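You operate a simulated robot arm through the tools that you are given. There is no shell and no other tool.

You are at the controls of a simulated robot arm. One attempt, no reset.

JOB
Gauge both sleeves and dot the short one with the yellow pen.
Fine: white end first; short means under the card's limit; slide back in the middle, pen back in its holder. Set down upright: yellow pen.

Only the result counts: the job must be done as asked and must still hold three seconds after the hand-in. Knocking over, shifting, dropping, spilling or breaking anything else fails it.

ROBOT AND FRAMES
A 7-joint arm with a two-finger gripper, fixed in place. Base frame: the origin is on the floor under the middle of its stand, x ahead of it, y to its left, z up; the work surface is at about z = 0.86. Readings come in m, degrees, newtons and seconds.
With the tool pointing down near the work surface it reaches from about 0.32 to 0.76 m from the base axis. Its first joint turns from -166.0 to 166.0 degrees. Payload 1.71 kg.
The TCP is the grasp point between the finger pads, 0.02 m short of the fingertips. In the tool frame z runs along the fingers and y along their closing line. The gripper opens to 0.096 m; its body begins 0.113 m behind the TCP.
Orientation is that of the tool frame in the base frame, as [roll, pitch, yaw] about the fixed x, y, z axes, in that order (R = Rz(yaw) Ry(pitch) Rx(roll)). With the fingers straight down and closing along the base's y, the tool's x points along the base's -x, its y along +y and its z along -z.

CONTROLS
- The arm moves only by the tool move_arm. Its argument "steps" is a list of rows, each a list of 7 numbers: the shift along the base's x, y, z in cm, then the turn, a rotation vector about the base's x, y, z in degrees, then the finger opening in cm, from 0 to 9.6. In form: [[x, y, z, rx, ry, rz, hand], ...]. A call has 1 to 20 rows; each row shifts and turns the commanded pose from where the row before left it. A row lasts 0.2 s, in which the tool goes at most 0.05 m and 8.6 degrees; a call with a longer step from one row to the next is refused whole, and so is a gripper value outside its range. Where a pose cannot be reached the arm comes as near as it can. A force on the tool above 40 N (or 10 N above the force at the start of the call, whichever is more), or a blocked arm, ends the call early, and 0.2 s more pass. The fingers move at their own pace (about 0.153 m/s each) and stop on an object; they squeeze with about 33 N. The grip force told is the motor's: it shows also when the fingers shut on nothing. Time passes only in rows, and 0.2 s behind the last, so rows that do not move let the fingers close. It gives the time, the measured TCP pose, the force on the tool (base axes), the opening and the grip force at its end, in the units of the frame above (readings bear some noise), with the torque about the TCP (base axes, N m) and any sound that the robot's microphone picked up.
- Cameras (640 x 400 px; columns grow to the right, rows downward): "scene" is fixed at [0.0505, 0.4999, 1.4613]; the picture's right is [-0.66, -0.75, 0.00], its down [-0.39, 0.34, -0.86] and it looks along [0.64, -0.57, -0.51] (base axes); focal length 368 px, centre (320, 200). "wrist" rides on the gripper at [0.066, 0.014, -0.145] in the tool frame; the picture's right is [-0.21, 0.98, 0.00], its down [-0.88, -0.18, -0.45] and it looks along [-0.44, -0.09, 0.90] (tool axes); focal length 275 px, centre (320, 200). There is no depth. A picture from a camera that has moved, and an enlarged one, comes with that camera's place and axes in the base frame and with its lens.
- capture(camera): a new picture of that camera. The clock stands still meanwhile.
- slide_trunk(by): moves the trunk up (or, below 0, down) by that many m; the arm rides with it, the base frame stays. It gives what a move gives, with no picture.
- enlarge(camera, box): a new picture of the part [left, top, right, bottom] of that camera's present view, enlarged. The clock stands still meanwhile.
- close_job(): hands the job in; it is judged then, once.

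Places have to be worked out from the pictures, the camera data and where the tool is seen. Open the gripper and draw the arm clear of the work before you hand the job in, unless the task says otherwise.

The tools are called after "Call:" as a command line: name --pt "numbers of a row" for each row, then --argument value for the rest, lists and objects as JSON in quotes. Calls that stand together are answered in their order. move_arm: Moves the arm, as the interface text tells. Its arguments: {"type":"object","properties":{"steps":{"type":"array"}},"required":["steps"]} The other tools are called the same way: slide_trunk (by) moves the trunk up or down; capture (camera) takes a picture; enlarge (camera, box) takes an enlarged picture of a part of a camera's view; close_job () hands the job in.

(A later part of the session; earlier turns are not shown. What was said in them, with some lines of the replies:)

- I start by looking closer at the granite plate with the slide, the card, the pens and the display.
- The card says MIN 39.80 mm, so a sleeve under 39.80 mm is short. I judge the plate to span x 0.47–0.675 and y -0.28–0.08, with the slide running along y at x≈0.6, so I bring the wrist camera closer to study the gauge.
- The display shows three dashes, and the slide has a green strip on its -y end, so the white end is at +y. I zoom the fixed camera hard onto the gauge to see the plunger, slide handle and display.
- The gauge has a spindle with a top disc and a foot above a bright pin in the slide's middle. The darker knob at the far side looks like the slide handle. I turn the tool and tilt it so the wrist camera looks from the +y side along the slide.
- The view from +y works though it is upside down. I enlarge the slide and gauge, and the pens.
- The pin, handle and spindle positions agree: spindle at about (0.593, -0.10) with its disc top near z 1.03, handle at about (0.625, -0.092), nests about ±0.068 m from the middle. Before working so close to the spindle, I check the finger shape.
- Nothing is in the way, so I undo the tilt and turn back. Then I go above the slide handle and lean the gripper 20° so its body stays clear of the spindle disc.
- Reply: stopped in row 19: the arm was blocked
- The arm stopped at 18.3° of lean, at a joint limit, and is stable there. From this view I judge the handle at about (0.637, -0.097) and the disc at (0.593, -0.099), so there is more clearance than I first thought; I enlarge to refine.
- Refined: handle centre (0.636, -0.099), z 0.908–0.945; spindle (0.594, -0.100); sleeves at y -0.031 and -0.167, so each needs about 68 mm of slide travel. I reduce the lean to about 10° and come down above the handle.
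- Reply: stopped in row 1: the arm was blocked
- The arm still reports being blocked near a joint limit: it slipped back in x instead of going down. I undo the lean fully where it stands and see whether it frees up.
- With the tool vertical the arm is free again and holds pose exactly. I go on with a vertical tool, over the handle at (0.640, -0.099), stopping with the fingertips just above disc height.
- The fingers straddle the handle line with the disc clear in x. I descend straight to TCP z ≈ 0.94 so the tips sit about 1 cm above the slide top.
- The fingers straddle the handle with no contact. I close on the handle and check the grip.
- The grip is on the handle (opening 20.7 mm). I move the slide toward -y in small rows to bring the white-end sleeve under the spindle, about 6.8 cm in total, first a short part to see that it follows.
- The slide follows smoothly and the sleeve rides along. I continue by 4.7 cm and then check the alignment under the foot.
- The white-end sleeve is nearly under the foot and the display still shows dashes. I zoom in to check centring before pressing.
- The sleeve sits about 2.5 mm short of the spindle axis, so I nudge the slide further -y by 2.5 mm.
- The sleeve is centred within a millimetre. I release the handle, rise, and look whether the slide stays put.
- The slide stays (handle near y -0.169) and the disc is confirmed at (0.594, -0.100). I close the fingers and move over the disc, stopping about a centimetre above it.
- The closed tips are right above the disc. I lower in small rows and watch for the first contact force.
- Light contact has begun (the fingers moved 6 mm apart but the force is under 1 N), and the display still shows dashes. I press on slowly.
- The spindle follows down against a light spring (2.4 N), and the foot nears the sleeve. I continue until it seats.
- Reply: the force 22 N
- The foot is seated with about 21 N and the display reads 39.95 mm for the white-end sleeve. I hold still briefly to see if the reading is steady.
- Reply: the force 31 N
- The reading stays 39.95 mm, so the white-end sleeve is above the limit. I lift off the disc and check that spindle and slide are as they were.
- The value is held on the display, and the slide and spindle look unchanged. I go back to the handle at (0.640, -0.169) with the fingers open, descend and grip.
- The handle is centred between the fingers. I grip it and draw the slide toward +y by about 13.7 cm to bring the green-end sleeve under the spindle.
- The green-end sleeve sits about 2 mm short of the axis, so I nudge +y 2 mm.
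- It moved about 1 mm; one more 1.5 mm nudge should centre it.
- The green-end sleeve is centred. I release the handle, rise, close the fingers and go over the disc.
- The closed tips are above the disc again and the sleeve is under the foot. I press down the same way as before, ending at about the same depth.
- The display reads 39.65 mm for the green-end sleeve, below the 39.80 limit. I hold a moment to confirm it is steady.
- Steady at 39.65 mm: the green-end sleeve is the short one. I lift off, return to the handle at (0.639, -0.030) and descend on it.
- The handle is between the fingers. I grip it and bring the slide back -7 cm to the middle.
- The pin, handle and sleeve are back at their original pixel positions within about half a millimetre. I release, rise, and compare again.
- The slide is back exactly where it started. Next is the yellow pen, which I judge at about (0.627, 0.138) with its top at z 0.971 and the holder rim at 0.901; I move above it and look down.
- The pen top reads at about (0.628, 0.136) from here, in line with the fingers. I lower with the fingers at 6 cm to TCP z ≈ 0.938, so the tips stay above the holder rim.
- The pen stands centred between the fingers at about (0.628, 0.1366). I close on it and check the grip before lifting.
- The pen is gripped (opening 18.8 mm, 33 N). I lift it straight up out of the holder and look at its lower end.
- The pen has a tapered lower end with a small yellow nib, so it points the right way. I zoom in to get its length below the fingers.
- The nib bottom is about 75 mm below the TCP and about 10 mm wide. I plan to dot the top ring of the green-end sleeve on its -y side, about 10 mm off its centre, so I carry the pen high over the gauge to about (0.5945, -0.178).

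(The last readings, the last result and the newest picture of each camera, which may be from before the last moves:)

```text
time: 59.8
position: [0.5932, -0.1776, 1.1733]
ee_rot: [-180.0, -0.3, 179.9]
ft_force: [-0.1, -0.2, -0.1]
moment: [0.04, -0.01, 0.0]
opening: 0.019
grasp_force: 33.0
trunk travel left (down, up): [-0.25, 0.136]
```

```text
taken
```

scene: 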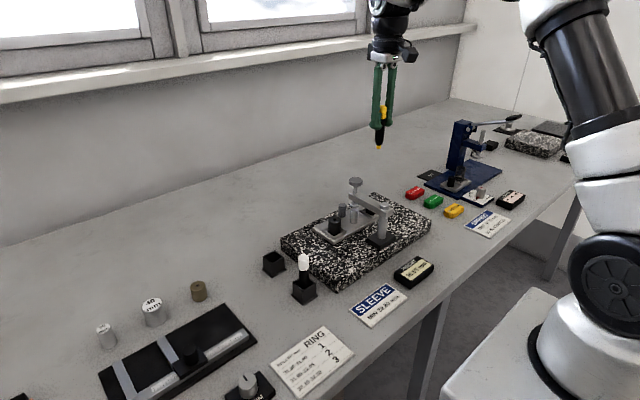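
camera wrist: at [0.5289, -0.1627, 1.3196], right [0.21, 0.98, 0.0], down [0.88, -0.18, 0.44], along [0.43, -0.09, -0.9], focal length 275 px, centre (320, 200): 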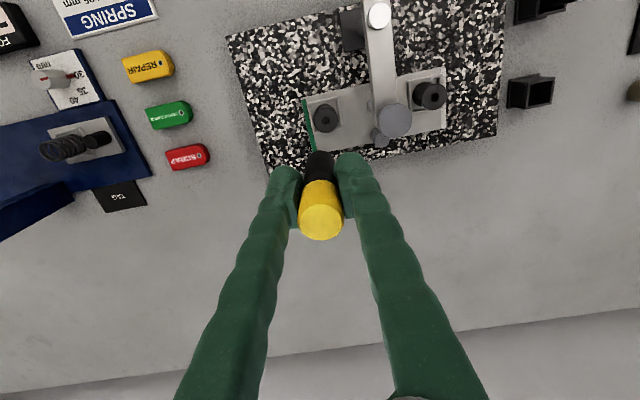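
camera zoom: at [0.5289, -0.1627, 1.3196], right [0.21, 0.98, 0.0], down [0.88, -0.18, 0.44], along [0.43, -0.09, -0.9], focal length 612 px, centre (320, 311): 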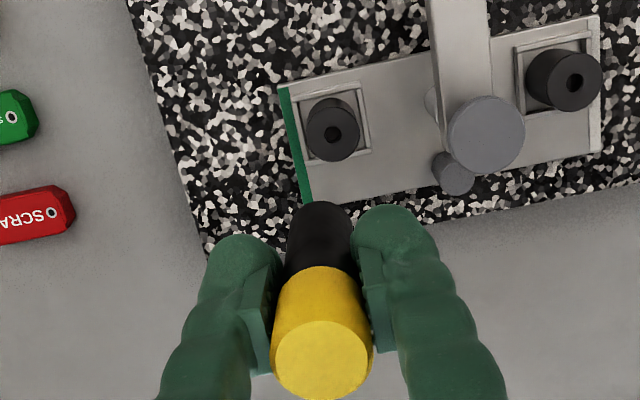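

The green-end sleeve's centre reads as (0.594, -0.1695) from here. I aim the nib at (0.594, -0.179) and lower until the nib is about 2 cm above the sleeve.

Call:
move_arm --pt "0.1 -0.15 -2.5 0 0 0 1.5" --pt "0 0 -2.5 0 0 0 1.5" --pt "0 0 -2.5 0 0 0 1.5" --pt "0 0 -2.5 0 0 0 1.5" --pt "0 0 -1.8 0 0 0 1.5" --pt "0 0 -1 0 0 0 1.5" --pt "0 0 0 0 0 0 1.5" --pt "0 0 0 0 0 0 1.5"

Call:
capture --camera "wrist"

Call:
enlarge --camera "wrist" --box '[250, 80, 400, 210]'

Call:
enlarge --camera "scene" --box '[330, 150, 410, 220]'

```text
time: 61.6
position: [0.5946, -0.1782, 1.0463]
ee_rot: [-179.9, -0.2, 180.0]
ft_force: [-0.3, -0.7, -0.8]
moment: [-0.03, -0.01, 0.02]
opening: 0.0192
grasp_force: 32.5
trunk travel left (down, up): [-0.25, 0.136]
```

```text
taken
camera wrist: at [0.5297, -0.1634, 1.1911], right [0.21, 0.98, 0.0], down [0.88, -0.18, 0.44], along [0.43, -0.09, -0.9], focal length 275 px, centre (320, 200)
```

wrist: 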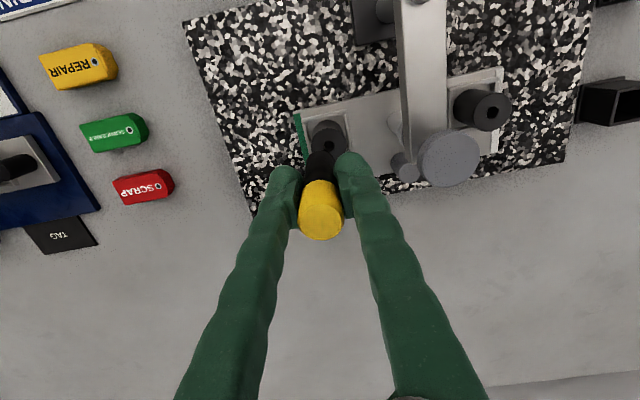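

```text
3.08 times, centred on (325, 145) of wrist
camera zoom: at [0.5297, -0.1634, 1.1911], right [0.21, 0.98, 0.0], down [0.88, -0.18, 0.44], along [0.43, -0.09, -0.9], focal length 847 px, centre (305, 369)
```

zoom: 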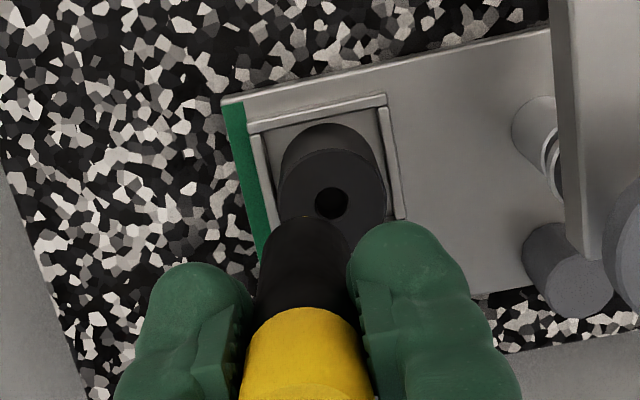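

```text
5.71 times, centred on (370, 185) of scene
camera zoom: at [0.0505, 0.4999, 1.4613], right [-0.66, -0.75, 0.0], down [-0.39, 0.34, -0.86], along [0.64, -0.57, -0.51], focal length 2101 px, centre (34, 286)
```

zoom: 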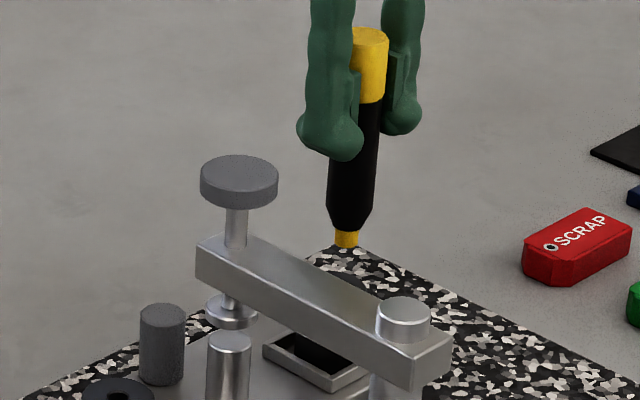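

The sleeve centre reads (0.595, -0.170), and the nib is 8 mm off on its -y side. I shift 1.8 mm more to -y and come down to just above the surface.

Call:
move_arm --pt "0.04 -0.18 -0.5 0 0 0 1.5" --pt "0 0 -0.5 0 0 0 1.5" --pt "0 0 -0.4 0 0 0 1.5" --pt "0 0 -0.3 0 0 0 1.5" --pt "0 0 -0.2 0 0 0 1.5" --pt "0 0 0 0 0 0 1.5"

Call:
enlarge --camera "wrist" --box '[250, 80, 400, 210]'

Call:
enlarge --camera "scene" --box '[340, 165, 400, 220]'

```text
time: 63.0
position: [0.5949, -0.1797, 1.0268]
ee_rot: [-180.0, -0.1, -180.0]
ft_force: [-0.2, 0.0, -1.6]
moment: [0.02, -0.01, -0.01]
opening: 0.0192
grasp_force: 32.9
trunk travel left (down, up): [-0.25, 0.136]
```

```text
3.08 times, centred on (325, 145) of wrist
camera zoom: at [0.53, -0.1656, 1.1722], right [0.21, 0.98, 0.0], down [0.88, -0.18, 0.44], along [0.43, -0.09, -0.9], focal length 847 px, centre (305, 369)
```

zoom: 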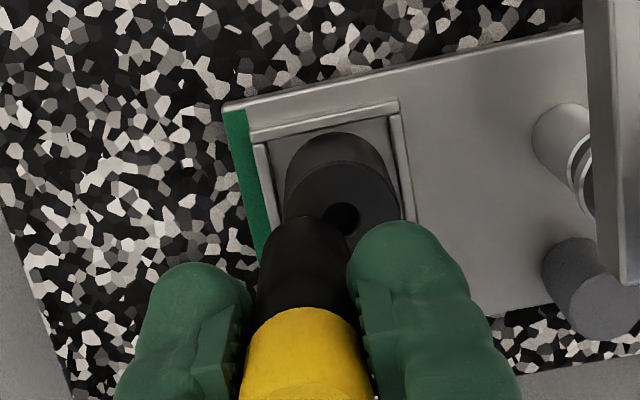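

```text
7.27 times, centred on (370, 192) of scene
camera zoom: at [0.0505, 0.4999, 1.4613], right [-0.66, -0.75, 0.0], down [-0.39, 0.34, -0.86], along [0.64, -0.57, -0.51], focal length 2674 px, centre (-44, 254)
```

zoom: 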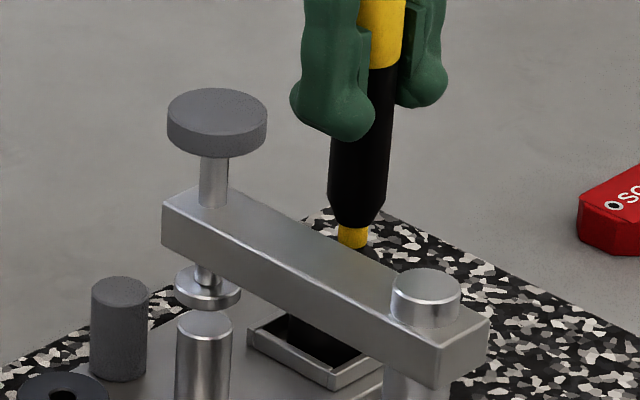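

No contact yet and the nib is over the -y part of the ring. I lower in millimetre steps, watching the force.

Call:
move_arm --pt "0 0 -0.15 0 0 0 1.5" --pt "0 0 -0.15 0 0 0 1.5" --pt "0 0 0 0 0 0 1.5"

```text
time: 63.8
position: [0.594, -0.1796, 1.024]
ee_rot: [-180.0, -0.2, 180.0]
ft_force: [0.3, -0.7, 8.9]
moment: [-0.05, -0.05, -0.01]
opening: 0.0191
grasp_force: 32.9
trunk travel left (down, up): [-0.25, 0.136]
```

Contact at 8.9 N: the nib is on the sleeve. I hold briefly, then lift 4 cm and look for the dot.

Call:
move_arm --pt "0 0 0 0 0 0 1.5" --pt "0 0 0 0 0 0 1.5" --pt "0 0 0.3 0 0 0 1.5" --pt "0 0 0.7 0 0 0 1.5" --pt "0 0 2 0 0 0 1.5" --pt "0 0 2.5 0 0 0 1.5" --pt "0 0 2.5 0 0 0 1.5" --pt "0 0 2.5 0 0 0 1.5" --pt "0 0 2.5 0 0 0 1.5" --pt "0 0 0 0 0 0 1.5"

Call:
enlarge --camera "wrist" --box '[250, 60, 450, 190]'

Call:
enlarge --camera "scene" --box '[320, 170, 400, 240]'

```text
time: 66.0
position: [0.5955, -0.1805, 1.153]
ee_rot: [180.0, -0.2, 179.9]
ft_force: [-0.7, 0.5, 0.3]
moment: [0.0, 0.01, 0.0]
opening: 0.019
grasp_force: 32.9
trunk travel left (down, up): [-0.25, 0.136]
```

```text
3.08 times, centred on (350, 125) of wrist
camera zoom: at [0.5311, -0.1659, 1.2993], right [0.21, 0.98, 0.0], down [0.88, -0.18, 0.44], along [0.43, -0.09, -0.9], focal length 847 px, centre (228, 431)
```

zoom: 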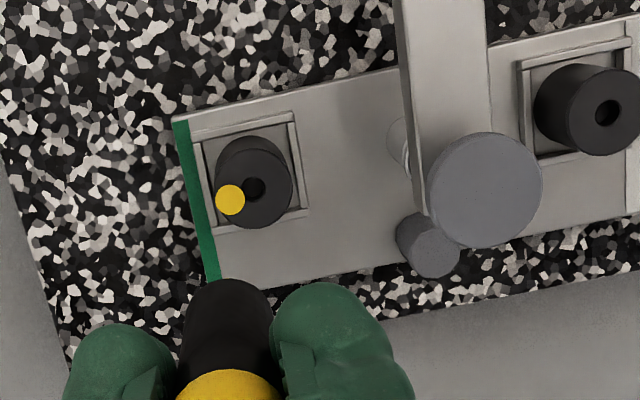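

```text
5.71 times, centred on (360, 205) of scene
camera zoom: at [0.0505, 0.4999, 1.4613], right [-0.66, -0.75, 0.0], down [-0.39, 0.34, -0.86], along [0.64, -0.57, -0.51], focal length 2101 px, centre (91, 171)
```

zoom: 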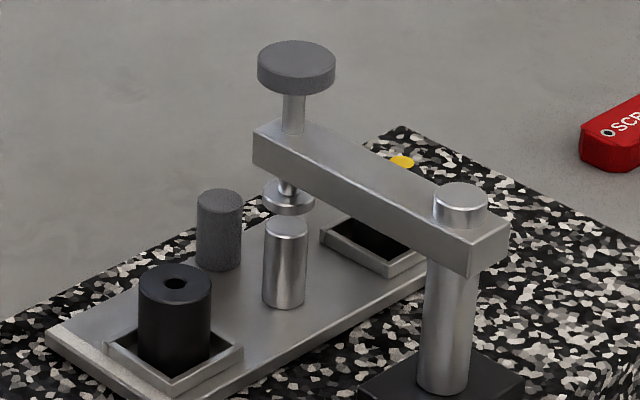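

There is a clear yellow dot on the green-end sleeve, and nothing else moved. I carry the pen back high over the gauge to its holder at about (0.6286, 0.136).

Call:
move_arm --pt "0 0 2 0 0 0 1.5" --pt "0.33 3.1 0 0 0 0 1.5" --pt "0.33 3.2 0 0 0 0 1.5" --pt "0.33 3.2 0 0 0 0 1.5" --pt "0.33 3.2 0 0 0 0 1.5" --pt "0.33 3.2 0 0 0 0 1.5" --pt "0.33 3.2 0 0 0 0 1.5" --pt "0.33 3.2 0 0 0 0 1.5" --pt "0.33 3.2 0 0 0 0 1.5" --pt "0.33 3.1 0 0 0 0 1.5" --pt "0.33 3.05 0 0 0 0 1.5" --pt "0 0 -2 0 0 0 1.5" --pt "0 0 -2.5 0 0 0 1.5" --pt "0 0 -2.5 0 0 0 1.5" --pt "0 0 0 0 0 0 1.5" --pt "0 0 0 0 0 0 1.5"

Call:
enlarge --camera "wrist" --box '[230, 60, 410, 230]'

Call:
enlarge --camera "scene" --box '[235, 165, 315, 285]'

```text
time: 69.4
position: [0.6285, 0.1364, 1.1021]
ee_rot: [180.0, -0.2, -180.0]
ft_force: [0.1, 0.7, -0.6]
moment: [0.02, -0.01, 0.01]
opening: 0.0189
grasp_force: 33.0
trunk travel left (down, up): [-0.25, 0.136]
```

```text
2.35 times, centred on (320, 145) of wrist
camera zoom: at [0.5641, 0.1509, 1.2496], right [0.21, 0.98, 0.0], down [0.88, -0.18, 0.44], along [0.43, -0.09, -0.9], focal length 648 px, centre (320, 329)
```

zoom: 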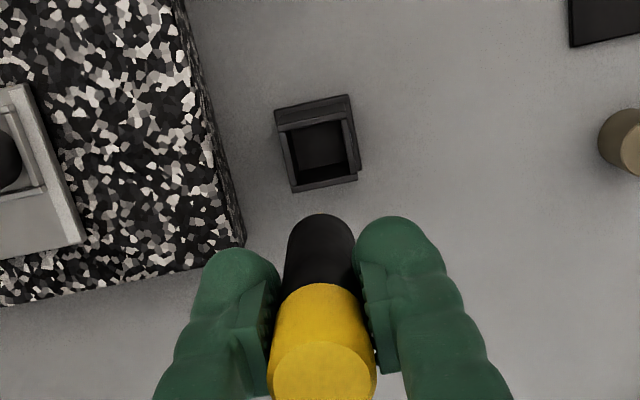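

```text
3.33 times, centred on (275, 225) of scene
camera zoom: at [0.0505, 0.4999, 1.4613], right [-0.66, -0.75, 0.0], down [-0.39, 0.34, -0.86], along [0.64, -0.57, -0.51], focal length 1226 px, centre (470, 117)
```

zoom: 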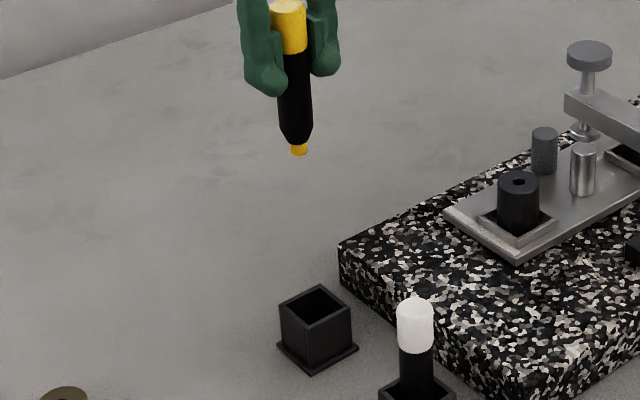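

The holder's rim centre reads (0.630, 0.136) and the pen hangs right over it. I lower it into the holder, slowly at the end.

Call:
move_arm --pt "0.07 0 -2.5 0 0 0 1.5" --pt "0 0 -2.5 0 0 0 1.5" --pt "0 0 -2.5 0 0 0 1.5" --pt "0 0 -2 0 0 0 1.5" --pt "0 0 -1.5 0 0 0 1.5" --pt "0 0 0 0 0 0 1.5"

Call:
enlarge --camera "wrist" --box '[230, 60, 410, 230]'

Call:
enlarge --camera "scene" --box '[240, 210, 310, 290]'

```text
time: 70.8
position: [0.63, 0.1363, 0.9923]
ee_rot: [180.0, -0.2, -180.0]
ft_force: [-0.4, -0.9, 0.2]
moment: [-0.02, -0.01, -0.02]
opening: 0.0193
grasp_force: 33.1
trunk travel left (down, up): [-0.25, 0.136]
```

```text
2.35 times, centred on (320, 145) of wrist
camera zoom: at [0.5644, 0.1512, 1.1387], right [0.21, 0.98, 0.0], down [0.88, -0.18, 0.44], along [0.43, -0.09, -0.9], focal length 648 px, centre (320, 329)
```

zoom: 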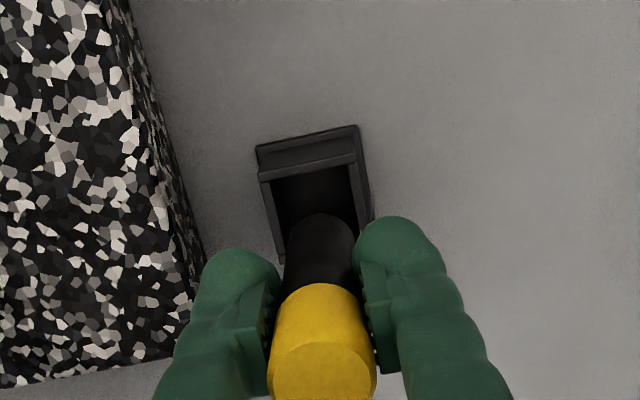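

```text
5.00 times, centred on (275, 250) of scene
camera zoom: at [0.0505, 0.4999, 1.4613], right [-0.66, -0.75, 0.0], down [-0.39, 0.34, -0.86], along [0.64, -0.57, -0.51], focal length 1838 px, centre (545, -50)
```

zoom: 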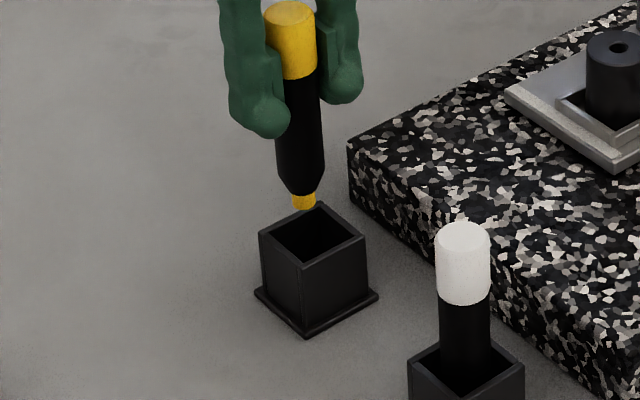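

The nib is about 16 mm above the rim. The two cameras differ by a few mm on the x-centring, so I zoom on both before inserting.

Call:
enlarge --camera "wrist" --box '[290, 105, 350, 160]'

Call:
enlarge --camera "scene" --box '[258, 238, 292, 274]'

```text
7.27 times, centred on (320, 132) of wrist
camera zoom: at [0.5644, 0.1512, 1.1387], right [0.21, 0.98, 0.0], down [0.88, -0.18, 0.44], along [0.43, -0.09, -0.9], focal length 2002 px, centre (320, 691)
```

zoom: 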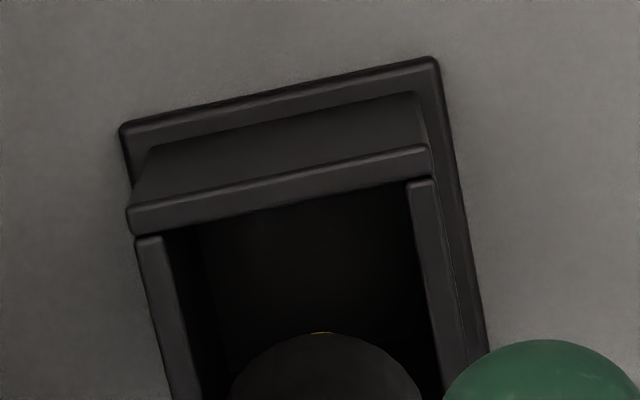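

```text
11.11 times, centred on (275, 256) of scene
camera zoom: at [0.0505, 0.4999, 1.4613], right [-0.66, -0.75, 0.0], down [-0.39, 0.34, -0.86], along [0.64, -0.57, -0.51], focal length 4086 px, centre (820, -422)
```

zoom: 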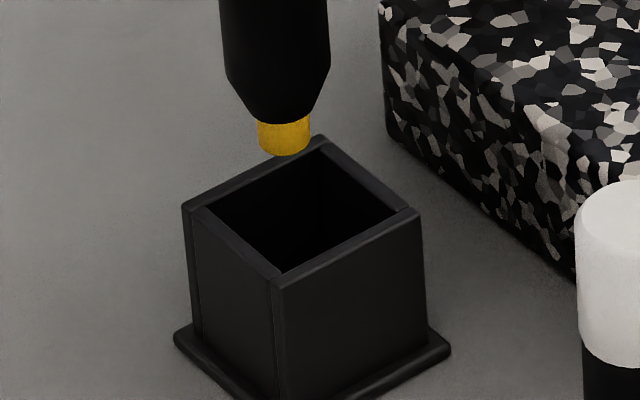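

Both views now agree: holder centre about (0.630, 0.135), with the nib within 1–2 mm of it. I shift by 1 mm and lower into the holder to just above the floor.

Call:
move_arm --pt "-0.1 -0.1 -0.5 0 0 0 1.5" --pt "0 0 -1.2 0 0 0 1.5" --pt "0 0 -1.3 0 0 0 1.5" --pt "0 0 -1.0 0 0 0 1.5" --pt "0 0 -0.7 0 0 0 1.5" --pt "0 0 -0.3 0 0 0 1.5" --pt "0 0 0 0 0 0 1.5"

Call:
enlarge --camera "scene" --box '[240, 210, 310, 290]'

```text
time: 72.4
position: [0.6283, 0.1351, 0.9418]
ee_rot: [180.0, -0.2, 180.0]
ft_force: [0.3, 0.1, 0.1]
moment: [0.05, 0.0, 0.04]
opening: 0.0191
grasp_force: 32.5
trunk travel left (down, up): [-0.25, 0.136]
```

```text
5.00 times, centred on (275, 250) of scene
camera zoom: at [0.0505, 0.4999, 1.4613], right [-0.66, -0.75, 0.0], down [-0.39, 0.34, -0.86], along [0.64, -0.57, -0.51], focal length 1838 px, centre (545, -50)
```

zoom: 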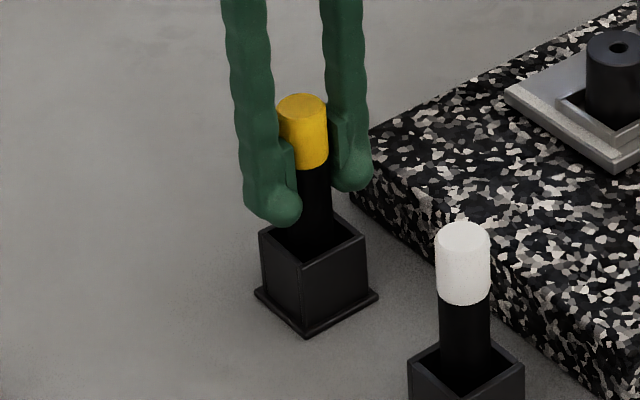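

The pen is in the holder without any contact force, at TCP z 0.9418 against 0.938 when I picked it up. I lower the last few millimetres until it touches the floor of the holder.

Call:
move_arm --pt "0 0 -0.15 0 0 0 1.5" --pt "0 0 -0.15 0 0 0 1.5" --pt "0 0 -0.05 0 0 0 1.5" --pt "0 0 0 0 0 0 1.5"

```text
time: 73.4
position: [0.628, 0.1359, 0.9394]
ee_rot: [180.0, -0.2, 180.0]
ft_force: [0.5, -0.1, -0.4]
moment: [0.0, -0.01, 0.01]
opening: 0.0192
grasp_force: 33.4
trunk travel left (down, up): [-0.25, 0.136]
```

No contact yet, so I continue in 1 mm steps.

Call:
move_arm --pt "0 0 -0.1 0 0 0 1.5" --pt "0 0 -0.05 0 0 0 1.5" --pt "0 0 0 0 0 0 1.5"

```text
time: 74.2
position: [0.6282, 0.1362, 0.9392]
ee_rot: [179.9, -0.1, 180.0]
ft_force: [0.1, 1.0, 2.1]
moment: [0.03, -0.08, -0.01]
opening: 0.019
grasp_force: 32.7
trunk travel left (down, up): [-0.25, 0.136]
```

About 2 N upward and the descent has stopped at 0.939: the pen is touching the holder floor. I open the fingers gently and let it stand.

Call:
move_arm --pt "0 0 -0.03 0 0 0 1.5" --pt "0 0 0 0 0 0 2.5" --pt "0 0 0 0 0 0 4.0" --pt "0 0 0 0 0 0 6.0" --pt "0 0 0 0 0 0 6.0" --pt "0 0 0 0 0 0 6.0"

Call:
enlarge --camera "scene" --box '[240, 210, 310, 290]'

Call:
capture --camera "wrist"

```text
time: 75.6
position: [0.6273, 0.1346, 0.9376]
ee_rot: [-179.9, -0.2, 180.0]
ft_force: [-0.3, -0.2, -0.8]
moment: [-0.01, 0.02, -0.01]
opening: 0.0598
grasp_force: 0.1
trunk travel left (down, up): [-0.25, 0.136]
```

```text
5.00 times, centred on (275, 250) of scene
camera zoom: at [0.0505, 0.4999, 1.4613], right [-0.66, -0.75, 0.0], down [-0.39, 0.34, -0.86], along [0.64, -0.57, -0.51], focal length 1838 px, centre (545, -50)
```

zoom: 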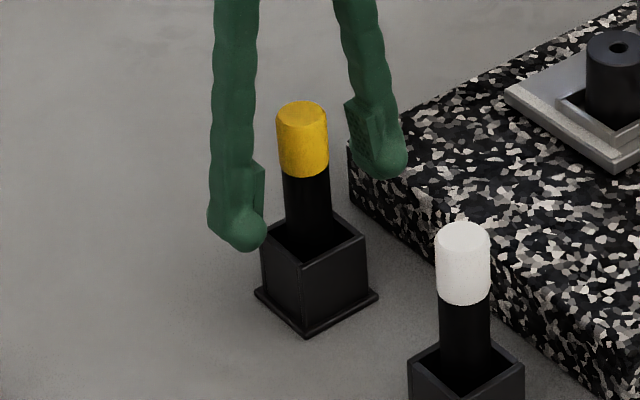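

```text
taken
camera wrist: at [0.563, 0.1496, 1.0838], right [0.21, 0.98, 0.0], down [0.88, -0.18, 0.44], along [0.43, -0.09, -0.9], focal length 275 px, centre (320, 200)
```

wrist: 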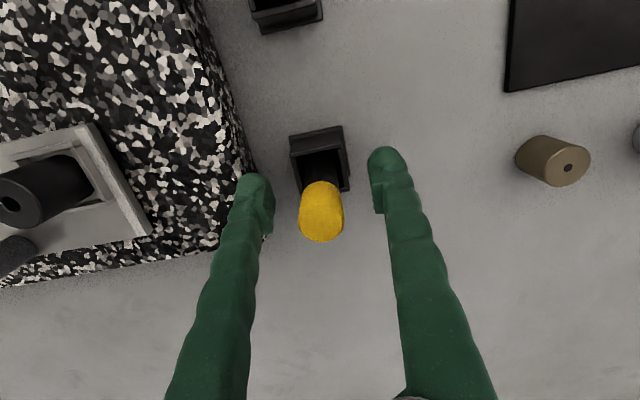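

The pen stands upright in its holder, clear of both fingers. I rise straight up and then check the whole scene.

Call:
move_arm --pt "0 0 1 0 0 0 6.0" --pt "0 0 2 0 0 0 6.0" --pt "0 0 2.5 0 0 0 6.0" --pt "0 0 3 0 0 0 6.0" --pt "0 0 3 0 0 0 6.0" --pt "0 0 3 0 0 0 6.0" --pt "0 0 3 0 0 0 6.0" --pt "0 0 3 0 0 0 8.0" --pt "0 0 3 0 0 0 9.0" --pt "0 0 0 0 0 0 9.0" --pt "0 0 0 0 0 0 9.0"

Call:
capture --camera "scene"

Call:
enlarge --camera "scene" --box '[320, 190, 370, 222]'

Call:
enlarge --camera "scene" --box '[250, 220, 330, 310]'

Call:
capture --camera "wrist"

```text
time: 78.0
position: [0.6282, 0.1351, 1.1734]
ee_rot: [180.0, -0.2, 180.0]
ft_force: [0.5, -0.4, -0.2]
moment: [-0.02, -0.04, -0.03]
opening: 0.0901
grasp_force: 0.1
trunk travel left (down, up): [-0.25, 0.136]
```

```text
taken
```

scene: 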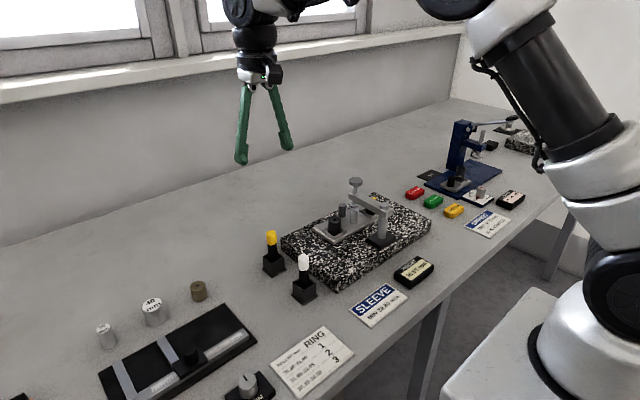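

```text
12.50 times, centred on (345, 206) of scene
camera zoom: at [0.0505, 0.4999, 1.4613], right [-0.66, -0.75, 0.0], down [-0.39, 0.34, -0.86], along [0.64, -0.57, -0.51], focal length 4596 px, centre (8, 125)
```

zoom: 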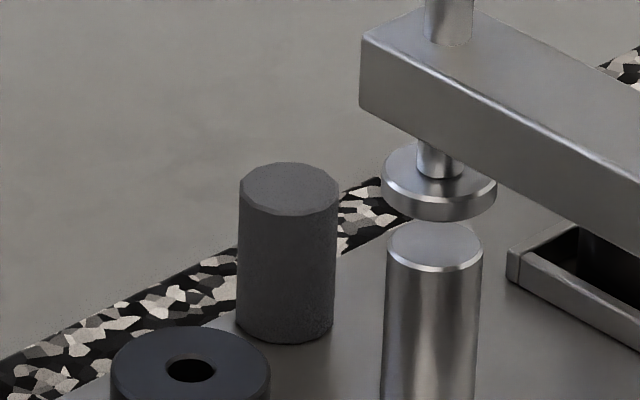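

```text
4.44 times, centred on (290, 265) of scene
camera zoom: at [0.0505, 0.4999, 1.4613], right [-0.66, -0.75, 0.0], down [-0.39, 0.34, -0.86], along [0.64, -0.57, -0.51], focal length 1634 px, centre (453, -89)
```

zoom: 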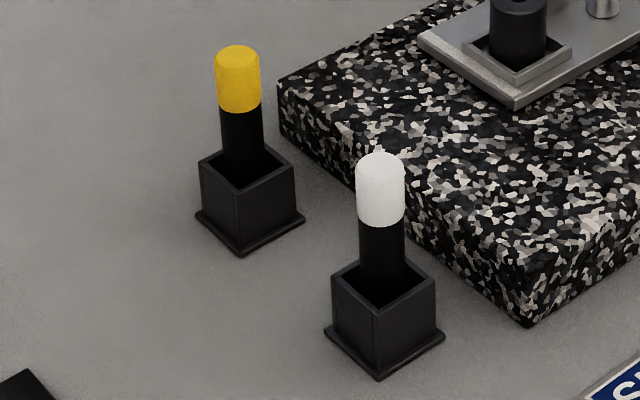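

```text
taken
camera wrist: at [0.5631, 0.1495, 1.3197], right [0.21, 0.98, 0.0], down [0.88, -0.18, 0.44], along [0.43, -0.09, -0.9], focal length 275 px, centre (320, 200)
```

wrist: 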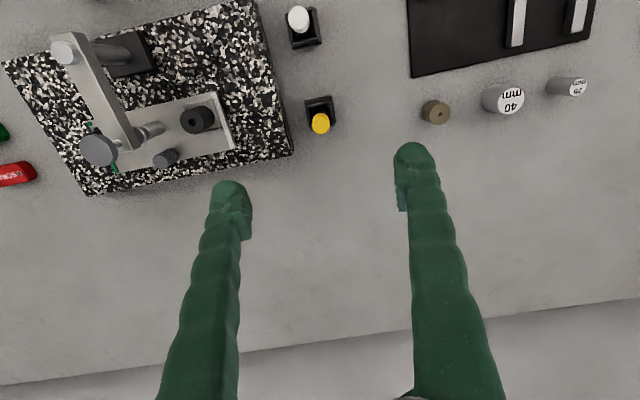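

The pen, holder, slide, spindle and the other objects sit at the same pixel positions as at the start, the dot is on the 39.65 mm green-end sleeve, and the gripper is open and well clear. I hand the job in.

Call:
close_job

```text
The job is handed in.
```

The job is handed in. Both sleeves were gauged, white end first, and the short one now has a yellow dot.

| Sleeve | Reading | Card limit | Result |
|---|---|---|---|
| White end | 39.95 mm | 39.80 mm | within limit, not dotted |
| Green end | 39.65 mm | 39.80 mm | short, dotted in yellow on its top ring |

- **Slide and pen:** the slide is back in the middle, and the yellow pen stands upright in its own holder. Both line up with their starting positions in the pictures.
- **Everything else:** I saw nothing else moved or knocked over in the last pictures. The gripper is open and clear of the work.
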